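You operate a simulated robot arm through the tools that you are given. There is no shell and no other tool.

The job below is to be done with a simulated robot arm. You get a single attempt, and the scene is never put back.

TASK
Set the controls near the grey workbench. At the end: the blue rocker is switched on; the red rocker is switched on; the yellow rocker is switched on; the green rocker is switched on; whatever was shut is shut again. Leave all else as you found it, and nothing knocked over.

The check looks at the end state, three seconds after you hand in, the way a careful person would. Anything else that was tipped, shoved, dropped, spilled or broken makes it a failure.

THE ROBOT
A 7-joint arm with a two-finger parallel gripper, fixed in place. Base frame: the origin is at the foot of the arm, x ahead of it, y to its left, z up; the work surface is at about z = 12. Readings come in mm, degrees, newtons and seconds.
With the tool pointing down near the work surface it reaches from about 260 to 680 mm from the base axis. Its first joint turns from -166.0 to 166.0 degrees. Payload 2.5 kg.
The TCP is the grasp point between the finger pads, 30 mm short of the fingertips. In the tool frame z runs along the fingers and y along their closing line. Largest opening 94 mm; finger width 28, thickness 10; the body of the gripper, 50 by 96 mm, starts 55 mm behind the TCP.
Orientation is that of the tool frame in the base frame, as [roll, pitch, yaw] about the fixed x, y, z axes, in that order (R = Rz(yaw) Ry(pitch) Rx(roll)). With the fingers straight down and closing along the base's y, the tool's x points along the base's -x, its y along +y and its z along -z.

THE INTERFACE
- The arm moves only by the tool step_arm. Its argument "series" is one flat list of numbers, 7 for each row, row after row: the turn, a rotation vector about the tool's x, y, z in units of 5 degrees (1.0 is 5 degrees), then the shift along the tool's x, y, z in units of 25 mm (1.0 is 25 mm), then the gripper command, from -1 (shut) to 1 (fully open), values between in proportion. In form: [ax, ay, az, x, y, z, jaw, ax, ay, az, x, y, z, jaw, ...]. A call has 1 to 20 rows; each row shifts and turns the commanded pose from where the row before left it, along the tool's axes as they then stand. A call with a number of a shift or a turn outside -1 to 1 is refused whole. Each row takes 0.2 s and may step no farther than 50 mm and 8.6 degrees from the row before; otherwise, or with a gripper value out of range, the whole call is refused. A pose out of reach is approached as far as the arm can. The call stops where the force on the tool passes 40 N (or 10 N more than at its start, if that is more) or the arm is blocked; 0.2 s more then pass. The fingers move at their own pace (about 72 mm/s each) and stop on an object; they squeeze with about 43 N. The grip force told is the motor's: it shows also when the fingers shut on nothing. Time passes only in rows, and 0.2 s behind the last, so rows that do not move let the fingers close. The reply holds the time, the measured pose of the TCP, the force on the tool along the base axes, the opening and the grip force, in the units named above and with some noise, with the torque about the TCP (base axes, N m) and any sound that the robot's microphone picked up.
- Cameras (640 x 400 px; columns grow to the right, rows downward): "scene" is fixed at [402.3, 500, 785.3]; the picture's right is [-0.95, -0.31, 0.00], its down [-0.24, 0.74, -0.62] and it looks along [0.19, -0.59, -0.78] (base axes); focal length 316 px, centre (320, 200). "wrist" rides on the gripper at [76, 14, -102] in the tool frame; the picture's right is [-0.18, 0.98, 0.00], its down [-0.75, -0.14, -0.64] and it looks along [-0.63, -0.12, 0.77] (tool axes); focal length 243 px, centre (320, 200).
- camera(camera): a new picture of that camera. The clock stands still meanwhile.
- probe_pixels(camera, pixels): there is no depth. For up to 12 entries [column, row, z] of the newest picture of that camera ("zoom" is the newest enlarged one), the place [x, y] in the base frame at which the ray of that pixel passes the height z, good to about 3 mm. The clock stands still meanwhile.
- enlarge(camera, box): a new picture of the part [left, top, right, bottom] of that camera's present view, enlarged. The clock stands still meanwhile.
- finish_job(): hands the job in; it is judged then, once.

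Leave the gripper open and the arm clear of the work at the hand-in unless told otherwise.

The tools are called after "Request:" as a command line: name --argument value ..., lists and objects as JSON in quotes. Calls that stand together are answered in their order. step_arm: Moves the arm, as the interface text tells. Its arguments: {"type":"object","properties":{"series":{"type":"array","items":{"type":"number"}}},"required":["series"]} The other tools are called the same way: camera (camera) takes a picture; probe_pixels (camera, pixels) gives the place at which the rays of pixels pass given heights; enlarge (camera, box) takes an enlarged picture of a part of a camera's view; finish_job () hands the job in.

At the start:

```text
time: 0.0
eef_pos: [428.5, -45.1, 377.7]
orientation: [180.0, 0.0, 180.0]
wrist_force: [0.2, -0.1, 0.3]
ft_torque: [0.01, 0.03, 0.03]
finger_gap: 94.2
gripper_force: 0.0
```

scene: 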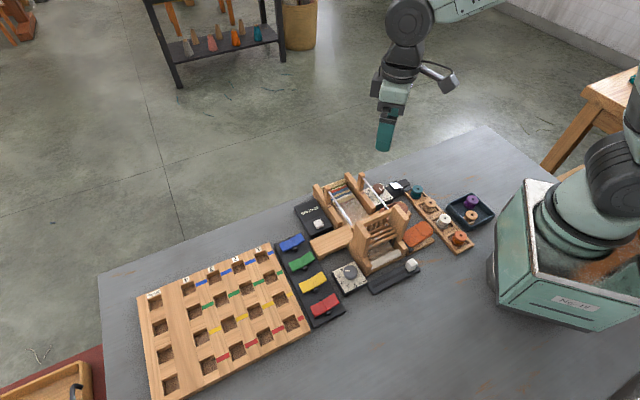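
wrist: 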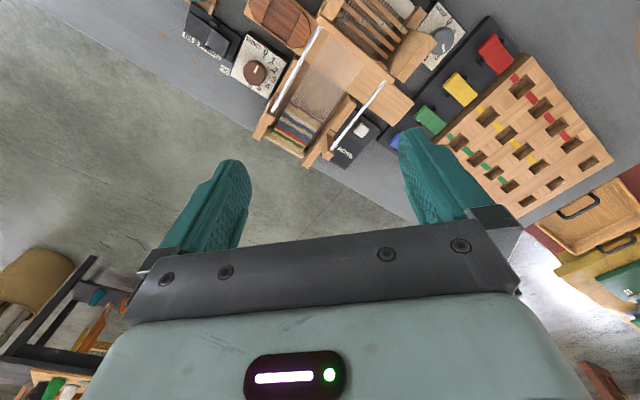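

I see four coloured rockers on a dark strip around (290-325, 240-305) in the scene picture. I'll enlarge that area and the rest of the bench to see their states.

Request:
enlarge --camera "scene" --box '[260, 220, 360, 330]'

Request:
enlarge --camera "scene" --box '[280, 160, 500, 300]'

Request:
enlarge --camera "wrist" --box '[380, 0, 640, 220]'

```text
3.64 times, centred on (310, 275) of scene
```

zoom: 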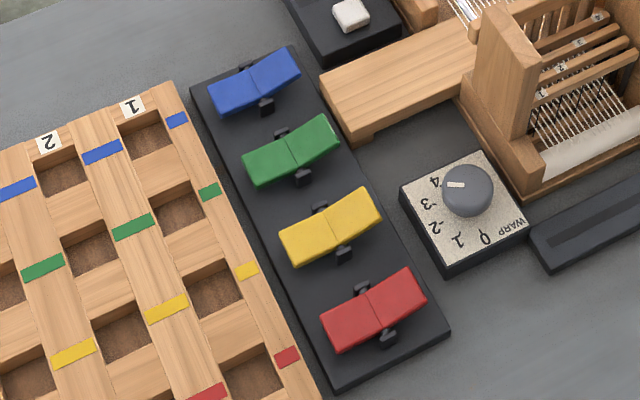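

```text
2.86 times, centred on (390, 230) of scene
```

zoom: 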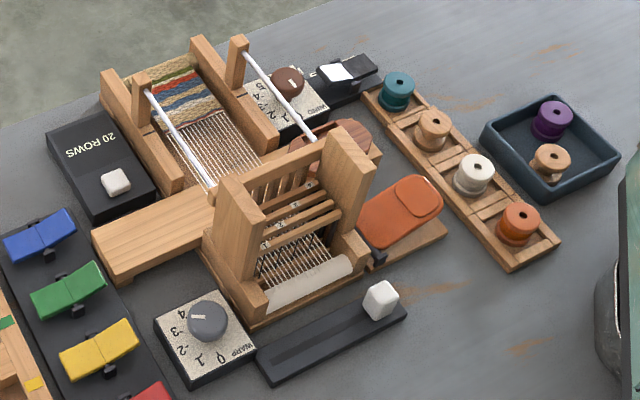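

```text
1.82 times, centred on (510, 110) of wrist
```

zoom: 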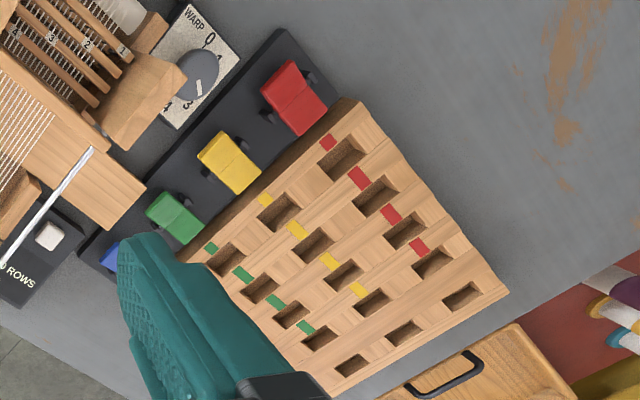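

The rockers are two-leaf paddles, and I need closer views to tell how each is tilted. First I'll locate them: blue (291.6,243), green (302,261), yellow (313,282), red (325,305) in the scene picture, plus the panel corners.

Request:
probe_pixels --camera "scene" --pixels '[[291.6, 243, 40], [301.8, 261.3, 40], [312.8, 282.4, 40], [324.8, 305.2, 40], [274.5, 243, 25], [302, 232.5, 25], [345, 310.5, 25], [313.5, 326, 25], [280, 247, 40], [304, 238, 40], [311, 313, 40], [338, 297, 40]]'

```text
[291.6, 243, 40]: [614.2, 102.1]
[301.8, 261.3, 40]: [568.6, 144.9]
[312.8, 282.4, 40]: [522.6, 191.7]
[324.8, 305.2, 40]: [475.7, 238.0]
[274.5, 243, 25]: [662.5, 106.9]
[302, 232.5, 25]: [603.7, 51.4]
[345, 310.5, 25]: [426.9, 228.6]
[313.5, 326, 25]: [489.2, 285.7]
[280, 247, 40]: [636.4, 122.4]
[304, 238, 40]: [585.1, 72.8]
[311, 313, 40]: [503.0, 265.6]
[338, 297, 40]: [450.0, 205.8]
```

The rockers lie on a diagonal from blue at about (614,102) to red at about (476,238). I'll move back and left, staying high (z about 300), so the wrist camera looks at the strip.

Request:
step_arm --series '[0, 0, 0, 0.354, 1, 0.31, 1, 0, 0, 0, 0.354, 1, 0.31, 1, 0, 0, 0, 0.354, 1, 0.31, 1, 0, 0, 0, 0.354, 1, 0.31, 1, 0, 0, 0, 0.354, 1, 0.31, 1, 0, 0, 0, 0.354, 1, 0.31, 1, 0, 0, 0, 0.354, 1, 0.31, 1, 0, 0, 0, 0.354, 1, 0.31, 1, 0, 0, 0, 0.354, 1, 0.31, 1, 0, 0, 0, 0.354, 1, 0.31, 1, 0, 0, 0, 0, 0, 0, 1]'

Request:
camera --camera "wrist"

Request:
camera --camera "scene"

```text
time: 2.4
eef_pos: [340.9, 207.5, 298.3]
orientation: [179.9, 0.0, 179.9]
wrist_force: [0.2, -0.4, -0.4]
ft_torque: [0.03, 0.03, 0.01]
finger_gap: 94.2
gripper_force: 0.0
```

```text
taken
```

wrist: 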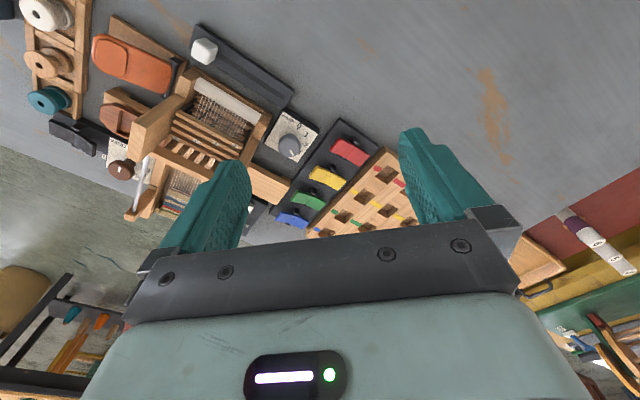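

```text
taken
```

scene: 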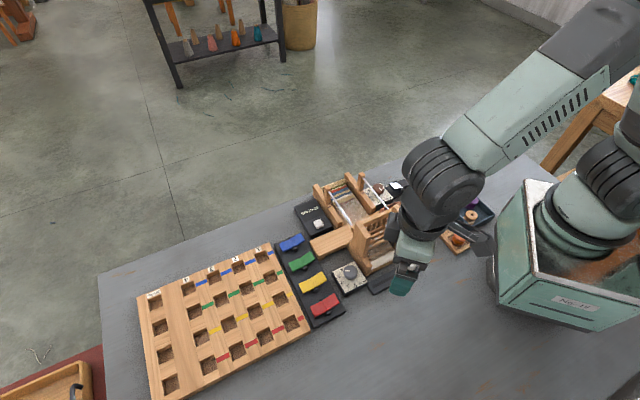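

The strip is visible in the wrist view around (275-370, 120-225). I'll enlarge it to see the tilts.

Request:
enlarge --camera "wrist" --box '[250, 110, 390, 235]'

Request:
enlarge --camera "scene" --box '[270, 225, 350, 285]'

Request:
enlarge --camera "scene" --box '[280, 265, 360, 325]'

```text
3.20 times, centred on (320, 172) of wrist
```

zoom: 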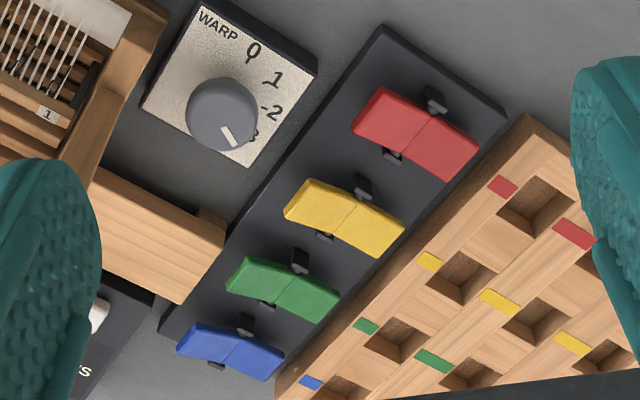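

```text
6.67 times, centred on (310, 255) of scene
```

zoom: 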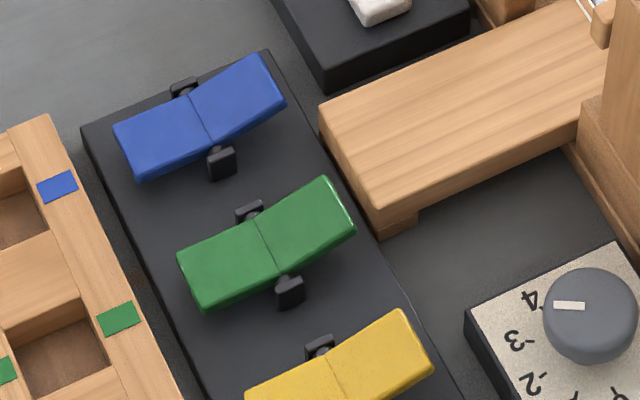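

```text
6.67 times, centred on (320, 295) of scene
```

zoom: 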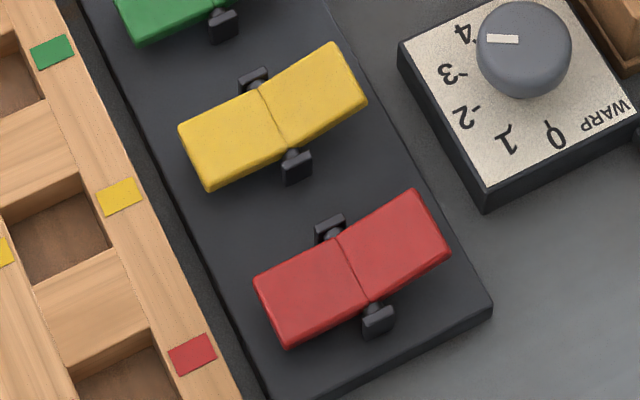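

All four rockers seem to have the loom-side end raised, but the tilt is subtle. I want a view along the strip from the red end, so I'll turn the tool -45° about vertical, then shift to about (425,288,240).

Request:
step_arm --series '[0, 0, 1, 0, 0, 0, 1, 0, 0, 1, 0, 0, 0, 1, 0, 0, 1, 0, 0, 0, 1, 0, 0, 1, 0, 0, 0, 1, 0, 0, 1, 0, 0, 0, 1, 0, 0, 1, 0, 0, 0, 1, 0, 0, 1, 0, 0, 0, 1, 0, 0, 1, 0, 0, 0, 1, 0, 0, 1, 0, 0, 0, 1, 0, 0, 0, -0.02, 0.93, 0.46, 1, 0, 0, 0, -0.02, 0.93, 0.46, 1, 0, 0, 0, -0.02, 0.93, 0.46, 1, 0, 0, 0, -0.02, 0.93, 0.46, 1, 0, 0, 0, -0.02, 0.93, 0.46, 1, 0, 0, 0, 0, 0, 0, 1]'

Request:
camera --camera "wrist"

```text
time: 5.6
eef_pos: [426.6, 286.1, 241.5]
orientation: [-180.0, 0.0, 135.0]
wrist_force: [0.4, -0.1, -0.6]
ft_torque: [0.03, -0.01, -0.02]
finger_gap: 93.9
gripper_force: 0.0
```

```text
taken
```

wrist: 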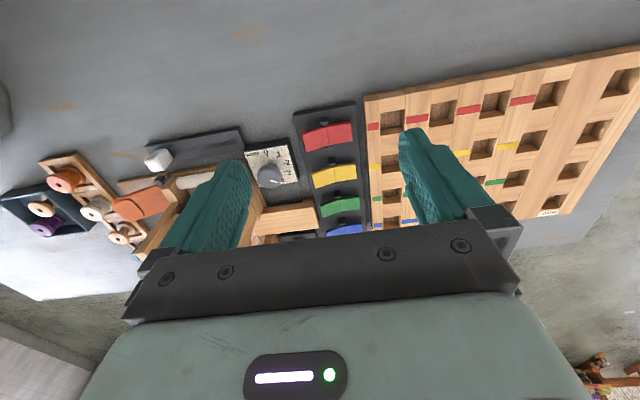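

The rockers are at (325-350, 120-235) in this end-on view; I'll enlarge.

Request:
enlarge --camera "wrist" --box '[270, 95, 400, 240]'

Request:
enlarge --camera "wrist" --box '[295, 150, 375, 240]'

```text
2.76 times, centred on (335, 168) of wrist
```

zoom: 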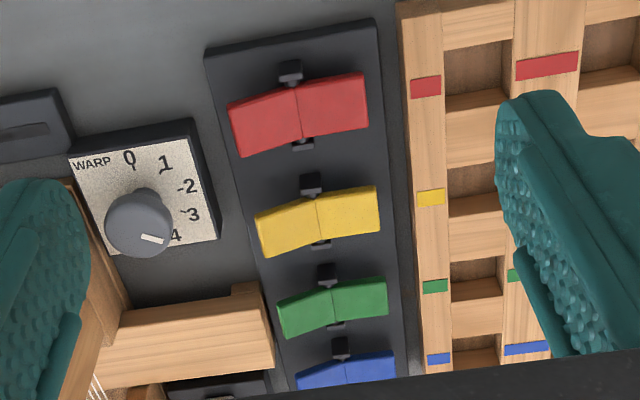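

```text
4.44 times, centred on (335, 195) of wrist
```

zoom: 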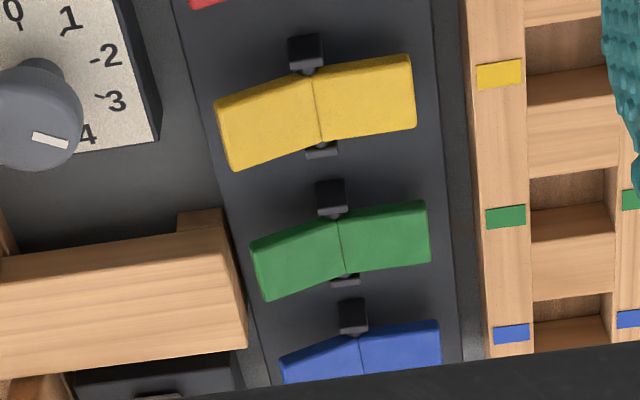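

In this view picture-down is world-up, so the raised end of every rocker is the loom side, and the board-side half lies flat. All four are in the same state. To get heights, I'll triangulate by probing the same rocker points from both cameras: red loom end, seam and board end, and the yellow and green loom ends.

Request:
probe_pixels --camera "scene" --pixels '[[336.8, 298.75, 30], [336.8, 298.75, 60], [324.65, 305.5, 30], [324.65, 305.5, 60], [312.2, 311.2, 30], [312.2, 311.2, 60], [325.25, 275.8, 30], [325.25, 275.8, 60], [313.3, 255.75, 30], [313.3, 255.75, 60], [303.25, 236.7, 30], [303.25, 236.7, 60]]'

Request:
probe_pixels --camera "wrist" --pixels '[[303.8, 143.4, 30], [303.8, 143.4, 60], [327.4, 137.9, 30], [327.4, 137.9, 60], [352, 131.8, 30], [352, 131.8, 60], [313.6, 182.5, 30], [313.6, 182.5, 60], [320.5, 212.6, 30], [320.5, 212.6, 60]]'

```text
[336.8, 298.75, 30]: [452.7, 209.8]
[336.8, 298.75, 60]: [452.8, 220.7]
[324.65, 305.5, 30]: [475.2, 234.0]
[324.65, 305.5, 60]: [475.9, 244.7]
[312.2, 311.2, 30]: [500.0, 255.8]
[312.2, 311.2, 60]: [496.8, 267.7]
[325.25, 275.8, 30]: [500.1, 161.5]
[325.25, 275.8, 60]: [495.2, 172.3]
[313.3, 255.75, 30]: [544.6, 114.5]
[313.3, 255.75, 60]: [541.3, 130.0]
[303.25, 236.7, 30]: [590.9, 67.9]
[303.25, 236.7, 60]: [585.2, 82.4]
```

```text
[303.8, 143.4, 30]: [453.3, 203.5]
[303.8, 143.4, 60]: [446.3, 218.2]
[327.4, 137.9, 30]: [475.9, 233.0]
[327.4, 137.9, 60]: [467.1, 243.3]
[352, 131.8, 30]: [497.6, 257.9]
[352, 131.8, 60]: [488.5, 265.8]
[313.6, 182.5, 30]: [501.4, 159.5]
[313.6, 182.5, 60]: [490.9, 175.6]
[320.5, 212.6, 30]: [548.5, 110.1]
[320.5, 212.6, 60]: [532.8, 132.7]
```

Seams sit at z about 30 and raised ends at about 40. I need to know how tall the loom post and wooden arm beside the strip are before lowering the gripper there. I'll probe the post's top (357,221), foot (353,247), the wooden arm's corners near green (310,240), (318,257) and the black box (299,222).

Request:
probe_pixels --camera "scene" --pixels '[[357, 221, 60], [357, 221, 100], [357, 221, 140], [353, 247, 12], [353, 247, 40], [310, 240, 12], [310, 240, 50], [318.5, 257, 12], [318.5, 257, 50], [300, 222, 40], [311, 239, 40], [357, 293, 30]]'

Request:
enlarge --camera "scene" --box '[290, 170, 410, 280]'

```text
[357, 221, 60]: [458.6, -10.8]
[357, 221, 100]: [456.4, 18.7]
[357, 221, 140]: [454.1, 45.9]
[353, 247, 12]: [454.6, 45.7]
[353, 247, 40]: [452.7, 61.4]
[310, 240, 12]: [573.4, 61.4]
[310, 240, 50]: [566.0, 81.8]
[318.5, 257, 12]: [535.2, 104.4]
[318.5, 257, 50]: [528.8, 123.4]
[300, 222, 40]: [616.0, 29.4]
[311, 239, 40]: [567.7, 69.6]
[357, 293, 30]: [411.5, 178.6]
```

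```text
3.64 times, centred on (350, 225) of scene
```

zoom: 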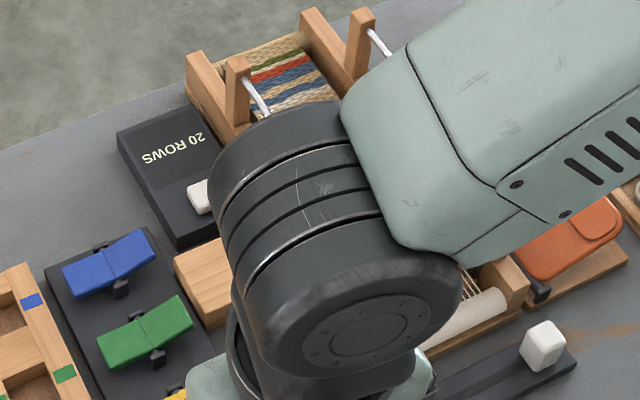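

The loom post tops out at roughly z 140 but is over 120 mm from every press point, and the wooden arm is low (about z 35), so there is clearance. I'll shut the fingers and go to above the red rocker's raised half, at about (460,219.5) with the TCP at z 100 (tips at 70).

Request:
step_arm --series '[0, 0, 0, 0, 0, 0, -1, 0, 0, 0, 0, 0, 0, -1, 0, 0, 0, 0, 0, 0, -1, 0, 0, 0, -0.471, -0.157, 0.943, -1, 0, 0, 0, -0.471, -0.157, 0.943, -1, 0, 0, 0, -0.471, -0.157, 0.943, -1, 0, 0, 0, -0.471, -0.157, 0.943, -1, 0, 0, 0, -0.471, -0.157, 0.943, -1, 0, 0, 0, -0.471, -0.157, 0.943, -1, 0, 0, 0, 0, 0, 0, -1]'

Request:
camera --camera "wrist"

Request:
enlarge --camera "scene" --box '[270, 220, 390, 330]'

```text
time: 7.8
eef_pos: [458.1, 219.5, 101.9]
orientation: [179.9, -0.1, 135.0]
wrist_force: [-1.1, 0.2, -0.2]
ft_torque: [0.0, -0.01, -0.01]
finger_gap: 0.0
gripper_force: 32.9
```

```text
taken
```

wrist: 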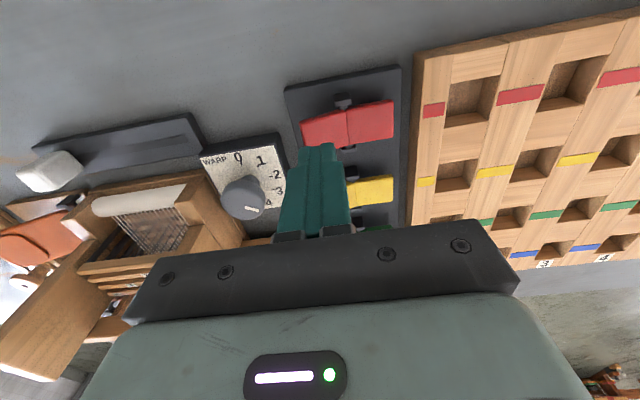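

```text
3.64 times, centred on (330, 275) of scene
```

zoom: 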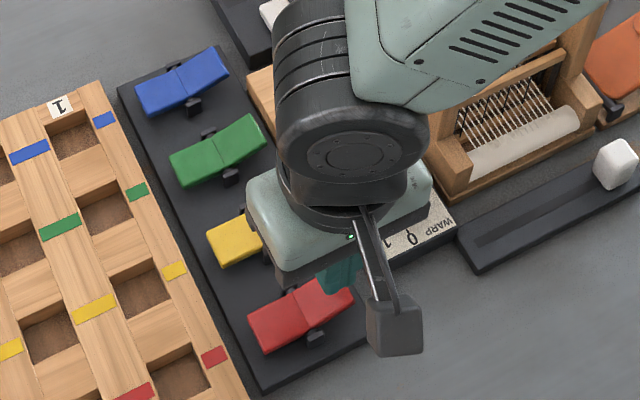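

The fingertip appears at (318,147) in the wrist view, over the red rocker's loom half. I'll enlarge the wrist view to check the alignment and look for any on/off marks.

Request:
enlarge --camera "wrist" --box '[270, 60, 420, 240]'

Request:
probe_pixels --camera "wrist" --pixels '[[318, 146, 72], [304, 130, 40], [347, 127, 30], [392, 120, 30], [348, 193, 30], [390, 190, 30]]'

```text
2.22 times, centred on (345, 150) of wrist
```

zoom: 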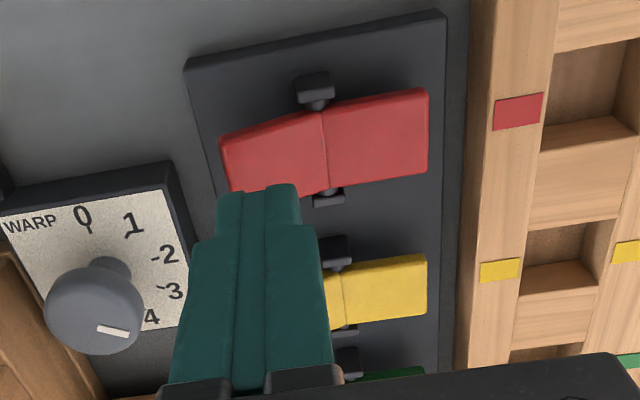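

```text
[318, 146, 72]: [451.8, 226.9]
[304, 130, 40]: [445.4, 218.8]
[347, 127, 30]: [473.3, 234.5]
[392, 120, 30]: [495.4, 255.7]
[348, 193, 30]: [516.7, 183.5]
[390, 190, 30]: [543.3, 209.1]
```

No marks; alignment is good (red seam at about (474,234), tip 22 mm loomward). I'll descend: 25 mm first, then 3 mm steps until force or a click.

Request:
step_arm --series '[0, 0, 0, 0, 0, 0.5, -1, 0, 0, 0, 0, 0, 0.5, -1, 0, 0, 0, 0, 0, 0.12, -1, 0, 0, 0, 0, 0, 0.12, -1, 0, 0, 0, 0, 0, 0.12, -1, 0, 0, 0, 0, 0, 0.12, -1]'

```text
time: 9.2
eef_pos: [458.2, 218.8, 63.2]
orientation: [-179.9, -0.1, 135.0]
wrist_force: [0.4, -0.5, 0.7]
ft_torque: [0.02, 0.0, 0.01]
finger_gap: 0.1
gripper_force: 32.5
```

The tip is at z about 33 with no force yet. I'll look.

Request:
enlarge --camera "wrist" --box '[270, 60, 420, 240]'

Request:
enlarge --camera "scene" --box '[290, 260, 370, 325]'

```text
2.22 times, centred on (345, 150) of wrist
```

zoom: 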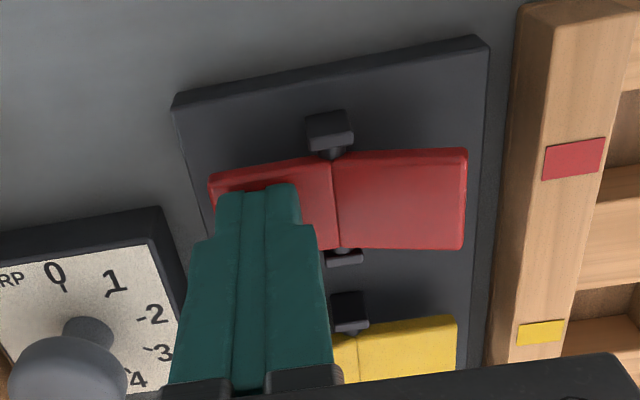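

```text
6.15 times, centred on (330, 292) of scene
```

zoom: 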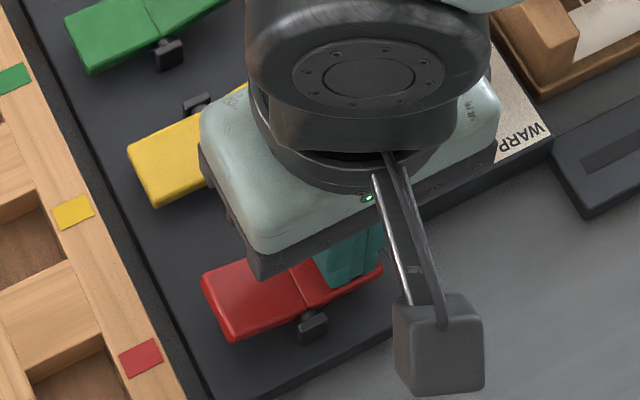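

The tip is right at the rocker's surface. Continuing down in 2 mm steps.

Request:
step_arm --series '[0, 0, 0, 0, 0, 0.08, -1, 0, 0, 0, 0, 0, 0.08, -1, 0, 0, 0, 0, 0, 0.08, -1]'

```text
time: 9.8
eef_pos: [458.4, 218.3, 62.1]
orientation: [-179.9, -0.1, 135.0]
wrist_force: [-2.8, -1.6, 9.1]
ft_torque: [-0.12, 0.0, -0.02]
finger_gap: 0.0
gripper_force: 33.2
stopped in row 3: the force on the tool passed its limit at 47 N (the readings are from after the stop); the commanded pose is now the measured one
```

The force passed 47 N with the tip at z about 32, and no click was reported. I'll look at what happened.

Request:
enlarge --camera "wrist" --box '[270, 60, 420, 240]'

Request:
enlarge --camera "scene" --box '[290, 260, 370, 325]'

```text
2.22 times, centred on (345, 150) of wrist
```

zoom: 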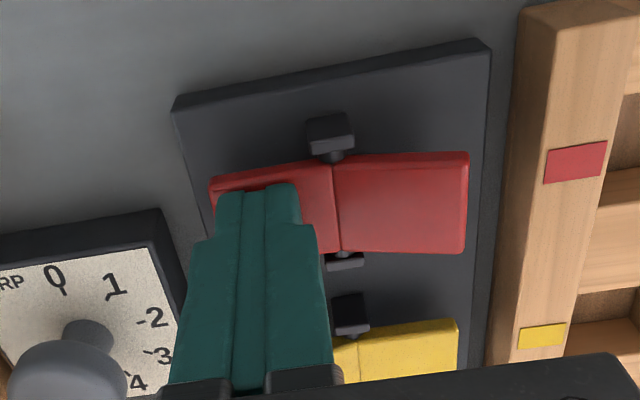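

```text
6.15 times, centred on (330, 292) of scene
```

zoom: 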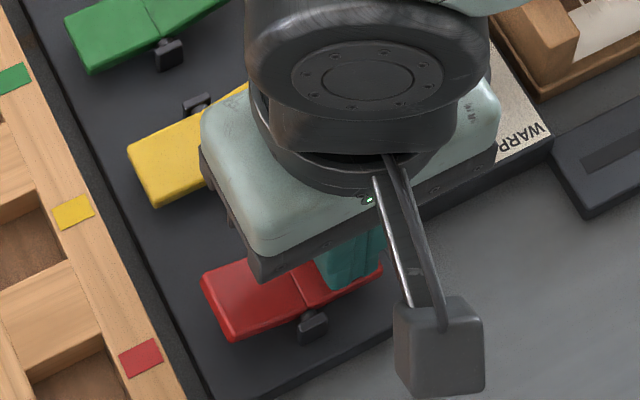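

Comparing slopes with the earlier view: before the press, the red loom half sloped about -15° in the picture. Now it lies about parallel to the panel (-8°) and the board-side half has risen. So the rocker seems to have flipped already, and the force was the end stop. I'll lift 45 mm and check that it stays.

Request:
step_arm --series '[0, 0, 0, 0, 0, -0.9, -1, 0, 0, 0, 0, 0, -0.9, -1, 0, 0, 0, 0, 0, 0, -1]'

Request:
enlarge --camera "wrist" --box '[270, 60, 420, 240]'

Request:
enlarge --camera "scene" --box '[280, 265, 360, 325]'

```text
time: 10.6
eef_pos: [458.3, 219.8, 107.4]
orientation: [180.0, -0.1, 135.0]
wrist_force: [-0.1, 0.2, 0.4]
ft_torque: [-0.01, 0.01, 0.03]
finger_gap: 0.2
gripper_force: 32.7
```

```text
2.22 times, centred on (345, 150) of wrist
```

zoom: 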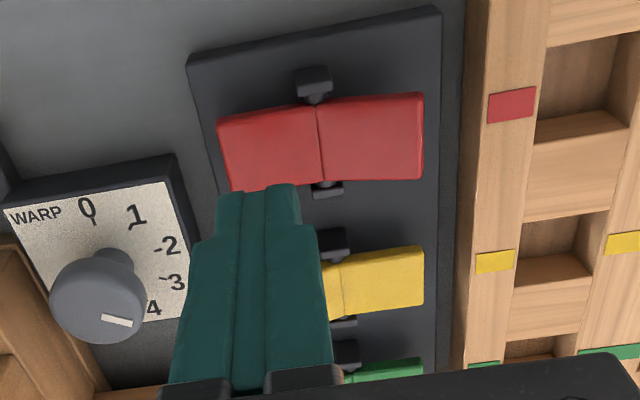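

```text
6.67 times, centred on (320, 295) of scene
```

zoom: 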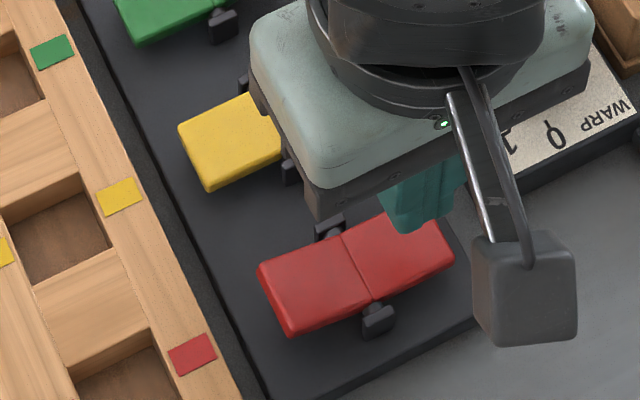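

Red has flipped and holds: its board-side end is now raised. Next is yellow: shift (45.8,-49.2) along the strip at this height, then descend the same way to about z 63.

Request:
step_arm --series '[0, 0, 0, -0.896, -0.032, 0, -1, 0, 0, 0, -0.896, -0.032, 0, -1, 0, 0, 0, -0.896, -0.032, 0, -1, 0, 0, 0, 0, 0, 0, -1]'

Request:
enlarge --camera "wrist" --box '[270, 60, 420, 240]'

```text
time: 11.6
eef_pos: [503.2, 172.2, 105.5]
orientation: [-180.0, -0.1, 135.0]
wrist_force: [0.6, -0.2, 0.6]
ft_torque: [-0.01, 0.0, 0.0]
finger_gap: 0.0
gripper_force: 32.9
```

```text
2.22 times, centred on (345, 150) of wrist
```

zoom: 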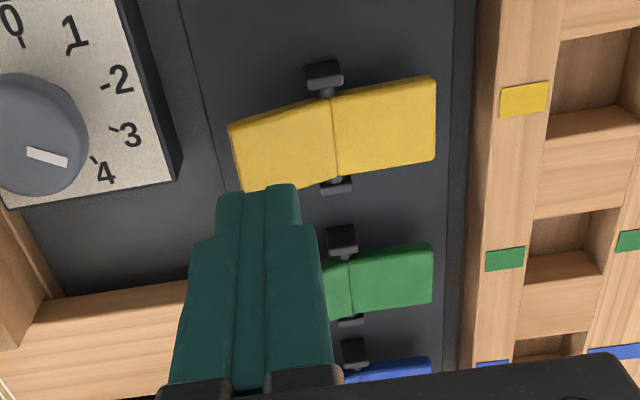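

The tip is over the yellow loom half, a couple of mm farther out than on red. I'll nudge 2 mm toward the pivot and press down.

Request:
step_arm --series '[0, 0, 0, 0, 0.08, 0.6, -1, 0, 0, 0, 0, 0, 0.5, -1, 0, 0, 0, 0, 0, 0.16, -1, 0, 0, 0, 0, 0, 0.12, -1, 0, 0, 0, 0, 0, 0.12, -1, 0, 0, 0, 0, 0, 0.12, -1, 0, 0, 0, 0, 0, 0.08, -1, 0, 0, 0, 0, 0, 0.06, -1]'

Request:
enlarge --camera "wrist" --box '[270, 60, 420, 240]'

```text
time: 13.4
eef_pos: [503.6, 172.1, 62.4]
orientation: [180.0, -0.1, 134.9]
wrist_force: [0.1, 0.2, 0.8]
ft_torque: [0.02, 0.0, 0.03]
finger_gap: 0.0
gripper_force: 33.6
```

```text
2.22 times, centred on (345, 150) of wrist
```

zoom: 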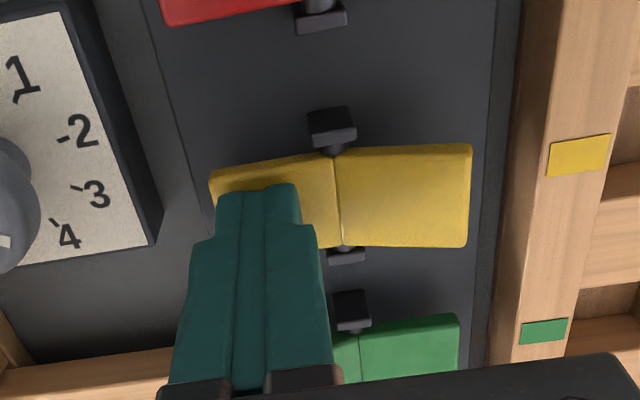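

Yellow now looks as red did when flipped. One more mm down to be sure, then I'll lift and check.

Request:
step_arm --series '[0, 0, 0, 0, 0, 0.05, -1]'

Request:
step_arm --series '[0, 0, 0, 0, 0, -0.9, -1, 0, 0, 0, 0, 0, -0.9, -1, 0, 0, 0, 0, 0, 0, -1]'

Request:
enlarge --camera "wrist" --box '[270, 60, 420, 240]'

```text
time: 13.8
eef_pos: [505.7, 172.2, 61.6]
orientation: [180.0, 0.0, 135.0]
wrist_force: [-2.1, -1.9, 6.9]
ft_torque: [-0.07, -0.01, -0.03]
finger_gap: 0.1
gripper_force: 32.6
```

```text
time: 14.6
eef_pos: [505.6, 171.3, 107.7]
orientation: [179.9, -0.2, 135.0]
wrist_force: [0.1, -0.2, 0.3]
ft_torque: [0.0, 0.06, 0.03]
finger_gap: 0.1
gripper_force: 33.5
```

```text
2.22 times, centred on (345, 150) of wrist
```

zoom: 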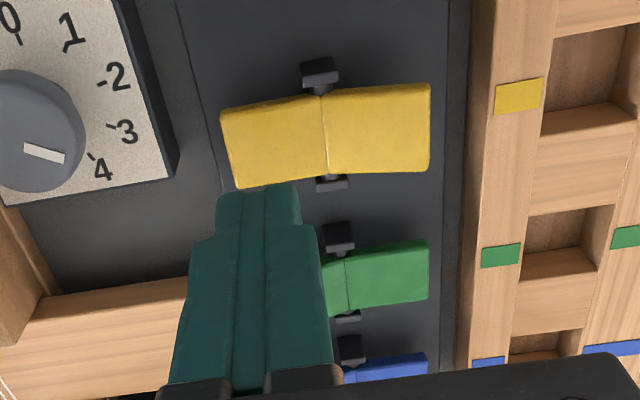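

Yellow is flipped and holds. Next is green: shift about 64 mm along the strip, then check clearance to the wooden arm.

Request:
step_arm --series '[0, 0, 0, -0.852, -0.012, 0, -1, 0, 0, 0, -0.852, -0.012, 0, -1, 0, 0, 0, -0.852, -0.012, 0, -1, 0, 0, 0, 0, 0, 0, -1]'

Request:
enlarge --camera "wrist" --box '[220, 60, 420, 240]'

Request:
enlarge --camera "scene" --box '[270, 220, 390, 330]'

```text
time: 15.6
eef_pos: [549.6, 125.0, 107.0]
orientation: [180.0, -0.1, 135.0]
wrist_force: [0.3, -0.2, 0.0]
ft_torque: [0.04, -0.04, 0.0]
finger_gap: 0.0
gripper_force: 33.4
```

```text
2.22 times, centred on (320, 150) of wrist
```

zoom: 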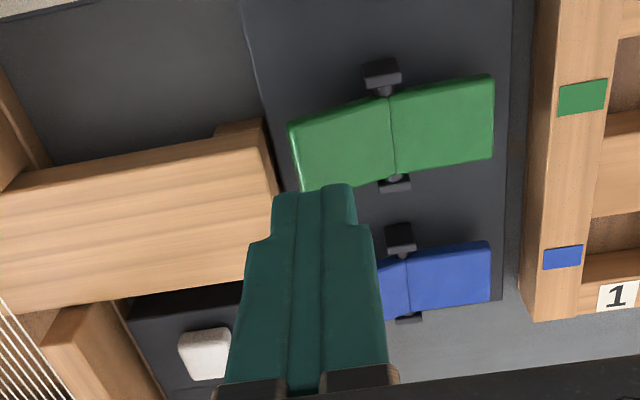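

```text
3.64 times, centred on (330, 275) of scene
```

zoom: 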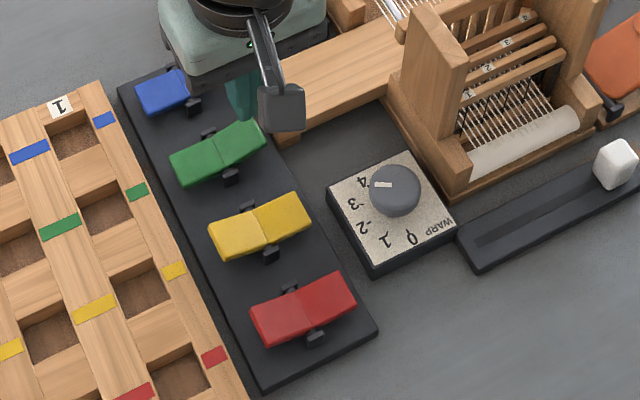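

The wooden arm's end is beside the tip but about 10–15 mm clear. I'll shift 2.5 mm toward the pivot for margin and press green the same way.

Request:
step_arm --series '[0, 0, 0, 0, 0.1, 0.3, -1, 0, 0, 0, 0, 0, 0.6, -1, 0, 0, 0, 0, 0, 0.36, -1, 0, 0, 0, 0, 0, 0.12, -1, 0, 0, 0, 0, 0, 0.12, -1, 0, 0, 0, 0, 0, 0.12, -1, 0, 0, 0, 0, 0, 0.08, -1, 0, 0, 0, 0, 0, 0.06, -1]'

Request:
enlarge --camera "wrist" --box '[220, 60, 420, 240]'

```text
time: 17.4
eef_pos: [550.1, 126.7, 61.4]
orientation: [-180.0, 0.0, 135.0]
wrist_force: [-0.5, 0.3, 0.6]
ft_torque: [0.01, 0.01, 0.01]
finger_gap: 0.2
gripper_force: 32.7
```

```text
2.22 times, centred on (320, 150) of wrist
```

zoom: 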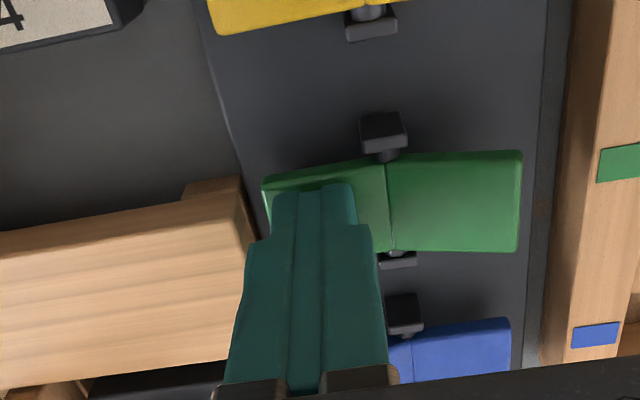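

Green has flipped. I'll press 1 mm more, lift, and check.

Request:
step_arm --series '[0, 0, 0, 0, 0, 0.05, -1]'

Request:
step_arm --series '[0, 0, 0, 0, 0, -0.9, -1, 0, 0, 0, 0, 0, -0.9, -1, 0, 0, 0, 0, 0, 0, -1]'

Request:
enlarge --camera "wrist" --box '[220, 60, 420, 240]'

```text
time: 17.8
eef_pos: [551.1, 128.9, 61.4]
orientation: [-180.0, -0.1, 135.0]
wrist_force: [-7.5, -1.1, 17.3]
ft_torque: [-0.12, 0.09, -0.07]
finger_gap: 0.0
gripper_force: 32.8
```

```text
time: 18.6
eef_pos: [550.1, 128.6, 104.5]
orientation: [179.9, -0.1, 135.0]
wrist_force: [0.1, -0.4, -0.4]
ft_torque: [0.02, 0.02, -0.02]
finger_gap: 0.3
gripper_force: 32.7
```

```text
2.22 times, centred on (320, 150) of wrist
```

zoom: 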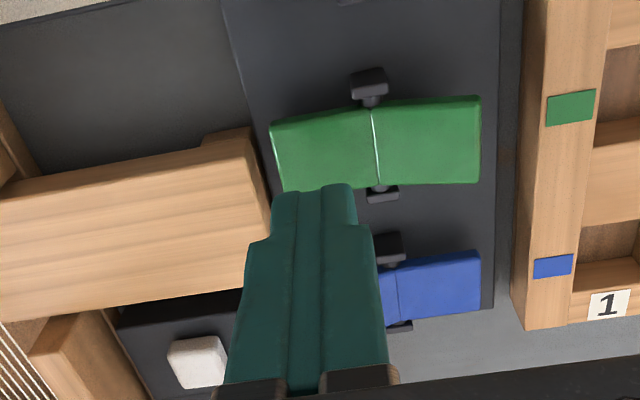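

Green is flipped and holds. Now on to blue: shift about 65 mm further along the strip at the same height.

Request:
step_arm --series '[0, 0, 0, -0.872, -0.024, 0, -1, 0, 0, 0, -0.872, -0.024, 0, -1, 0, 0, 0, -0.872, -0.024, 0, -1, 0, 0, 0, 0, 0, 0, -1]'

Request:
enlarge --camera "wrist" --box '[220, 60, 420, 240]'

Request:
enlarge --camera "scene" --box '[270, 190, 390, 330]'

```text
time: 19.6
eef_pos: [596.2, 79.7, 105.0]
orientation: [180.0, -0.1, 135.0]
wrist_force: [-0.3, 0.2, 0.2]
ft_torque: [-0.02, 0.01, 0.01]
finger_gap: 0.0
gripper_force: 33.1
```

```text
2.22 times, centred on (320, 150) of wrist
```

zoom: 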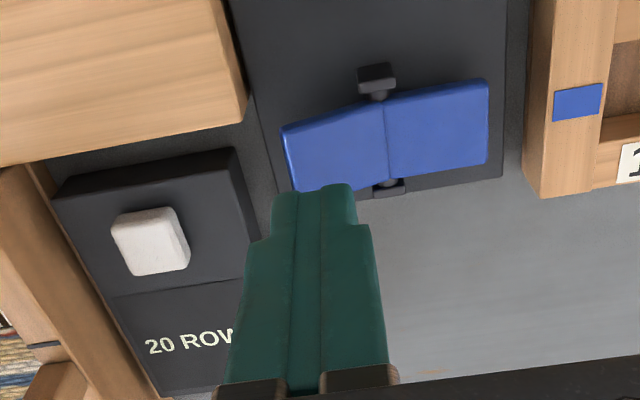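

```text
2.86 times, centred on (330, 260) of scene
```

zoom: 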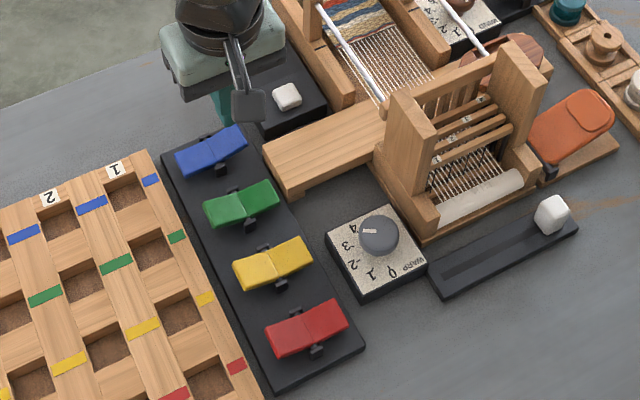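

The tip is well placed over blue's loom half, with blue still in its original tilt. Pressing down.

Request:
step_arm --series '[0, 0, 0, 0, 0.04, 0.3, -1, 0, 0, 0, 0, 0, 0.6, -1, 0, 0, 0, 0, 0, 0.32, -1, 0, 0, 0, 0, 0, 0.12, -1, 0, 0, 0, 0, 0, 0.12, -1, 0, 0, 0, 0, 0, 0.12, -1, 0, 0, 0, 0, 0, 0.08, -1, 0, 0, 0, 0, 0, 0.06, -1]'

Request:
enlarge --camera "wrist" --box '[220, 60, 420, 240]'

```text
time: 21.4
eef_pos: [597.8, 80.3, 63.4]
orientation: [179.9, -0.1, 135.0]
wrist_force: [0.2, 0.1, 0.7]
ft_torque: [0.03, 0.0, -0.02]
finger_gap: 0.2
gripper_force: 32.8
```

```text
2.22 times, centred on (320, 150) of wrist
```

zoom: 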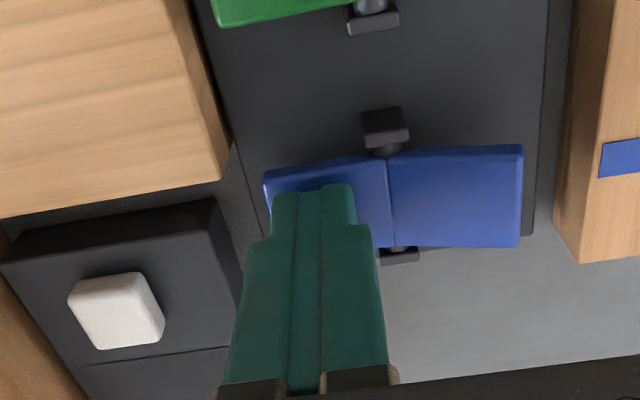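

Blue has flipped too. I'll press slightly more, then lift well clear and look at everything.

Request:
step_arm --series '[0, 0, 0, 0, 0, 0.05, -1, 0, 0, 0, 0, 0, 0.04, -1]'

Request:
step_arm --series '[0, 0, 0, 0, 0, -0.9, -1, 0, 0, 0, 0, 0, -0.9, -1, 0, 0, 0, 0, 0, -1, -1, 0, 0, 0, 0, 0, -1, -1, 0, 0, 0, 0, 0, -1, -1, 0, 0, 0, 0, 0, -1, -1, 0, 0, 0, 0, 0, -1, -1, 0, 0, 0, 0, 0, -1, 0, 0, 0, 0, 0, 0, -1, 1, 0, 0, 0, 0, 0, 0, 1, 0, 0, 0, 0, 0, 0, 1]'

Request:
camera --camera "wrist"

Request:
camera --camera "scene"

Request:
enlarge --camera "scene" --box '[260, 220, 360, 330]'

```text
time: 22.0
eef_pos: [597.8, 80.0, 62.6]
orientation: [180.0, -0.1, 135.0]
wrist_force: [-12.0, -1.4, 19.1]
ft_torque: [-0.16, 0.15, -0.11]
finger_gap: 0.1
gripper_force: 32.9
```

```text
time: 24.4
eef_pos: [596.9, 79.0, 281.9]
orientation: [180.0, -0.1, 135.0]
wrist_force: [0.0, -0.2, -0.1]
ft_torque: [-0.01, 0.01, -0.01]
finger_gap: 94.3
gripper_force: 0.0
```

```text
taken
```

wrist: 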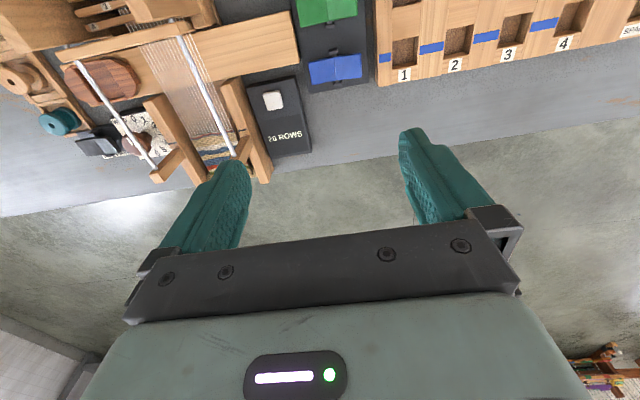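

```text
taken
```

scene: 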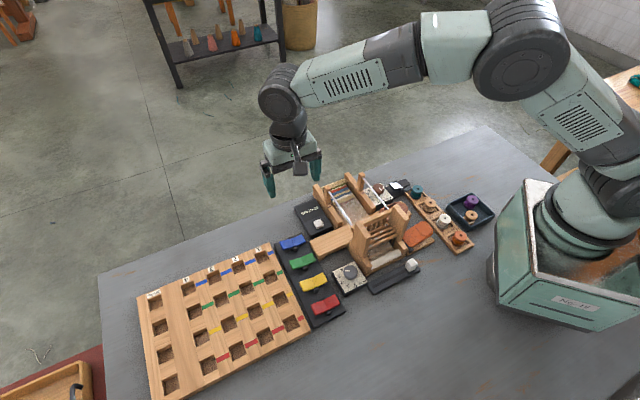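

```text
3.64 times, centred on (310, 275) of scene
```

zoom: 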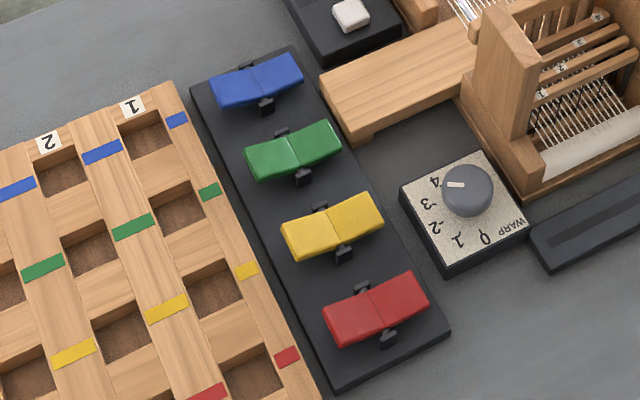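

All four rockers now have the loom side down and the board-side end raised, the opposite of how they started. There are no on/off marks on them. I take this as "on", because all four began in the same state and the job was to switch them on. The rest of the bench (warp knob, slider, rows box, spools, board) looks unchanged, nothing was opened, and the gripper is open and clear at z about 282. I'm handing in.

Request:
finish_job

```text
The job is handed in.
```

I flipped all four rockers (red, yellow, green and blue), and each stayed in its new position after the arm lifted away.

**What "on" means here:** none of the rockers has an on/off mark. All four started in the same position, with the end nearest the loom raised, so I took that as off and pressed that end down on each. Nothing else in view changed to confirm they are on.

**Everything else:** I opened nothing, so there was nothing to shut again. In the final pictures, the rest of the bench looks as it did at the start, with nothing knocked over. The arm is about 280 mm up, clear of the work, with the gripper open.
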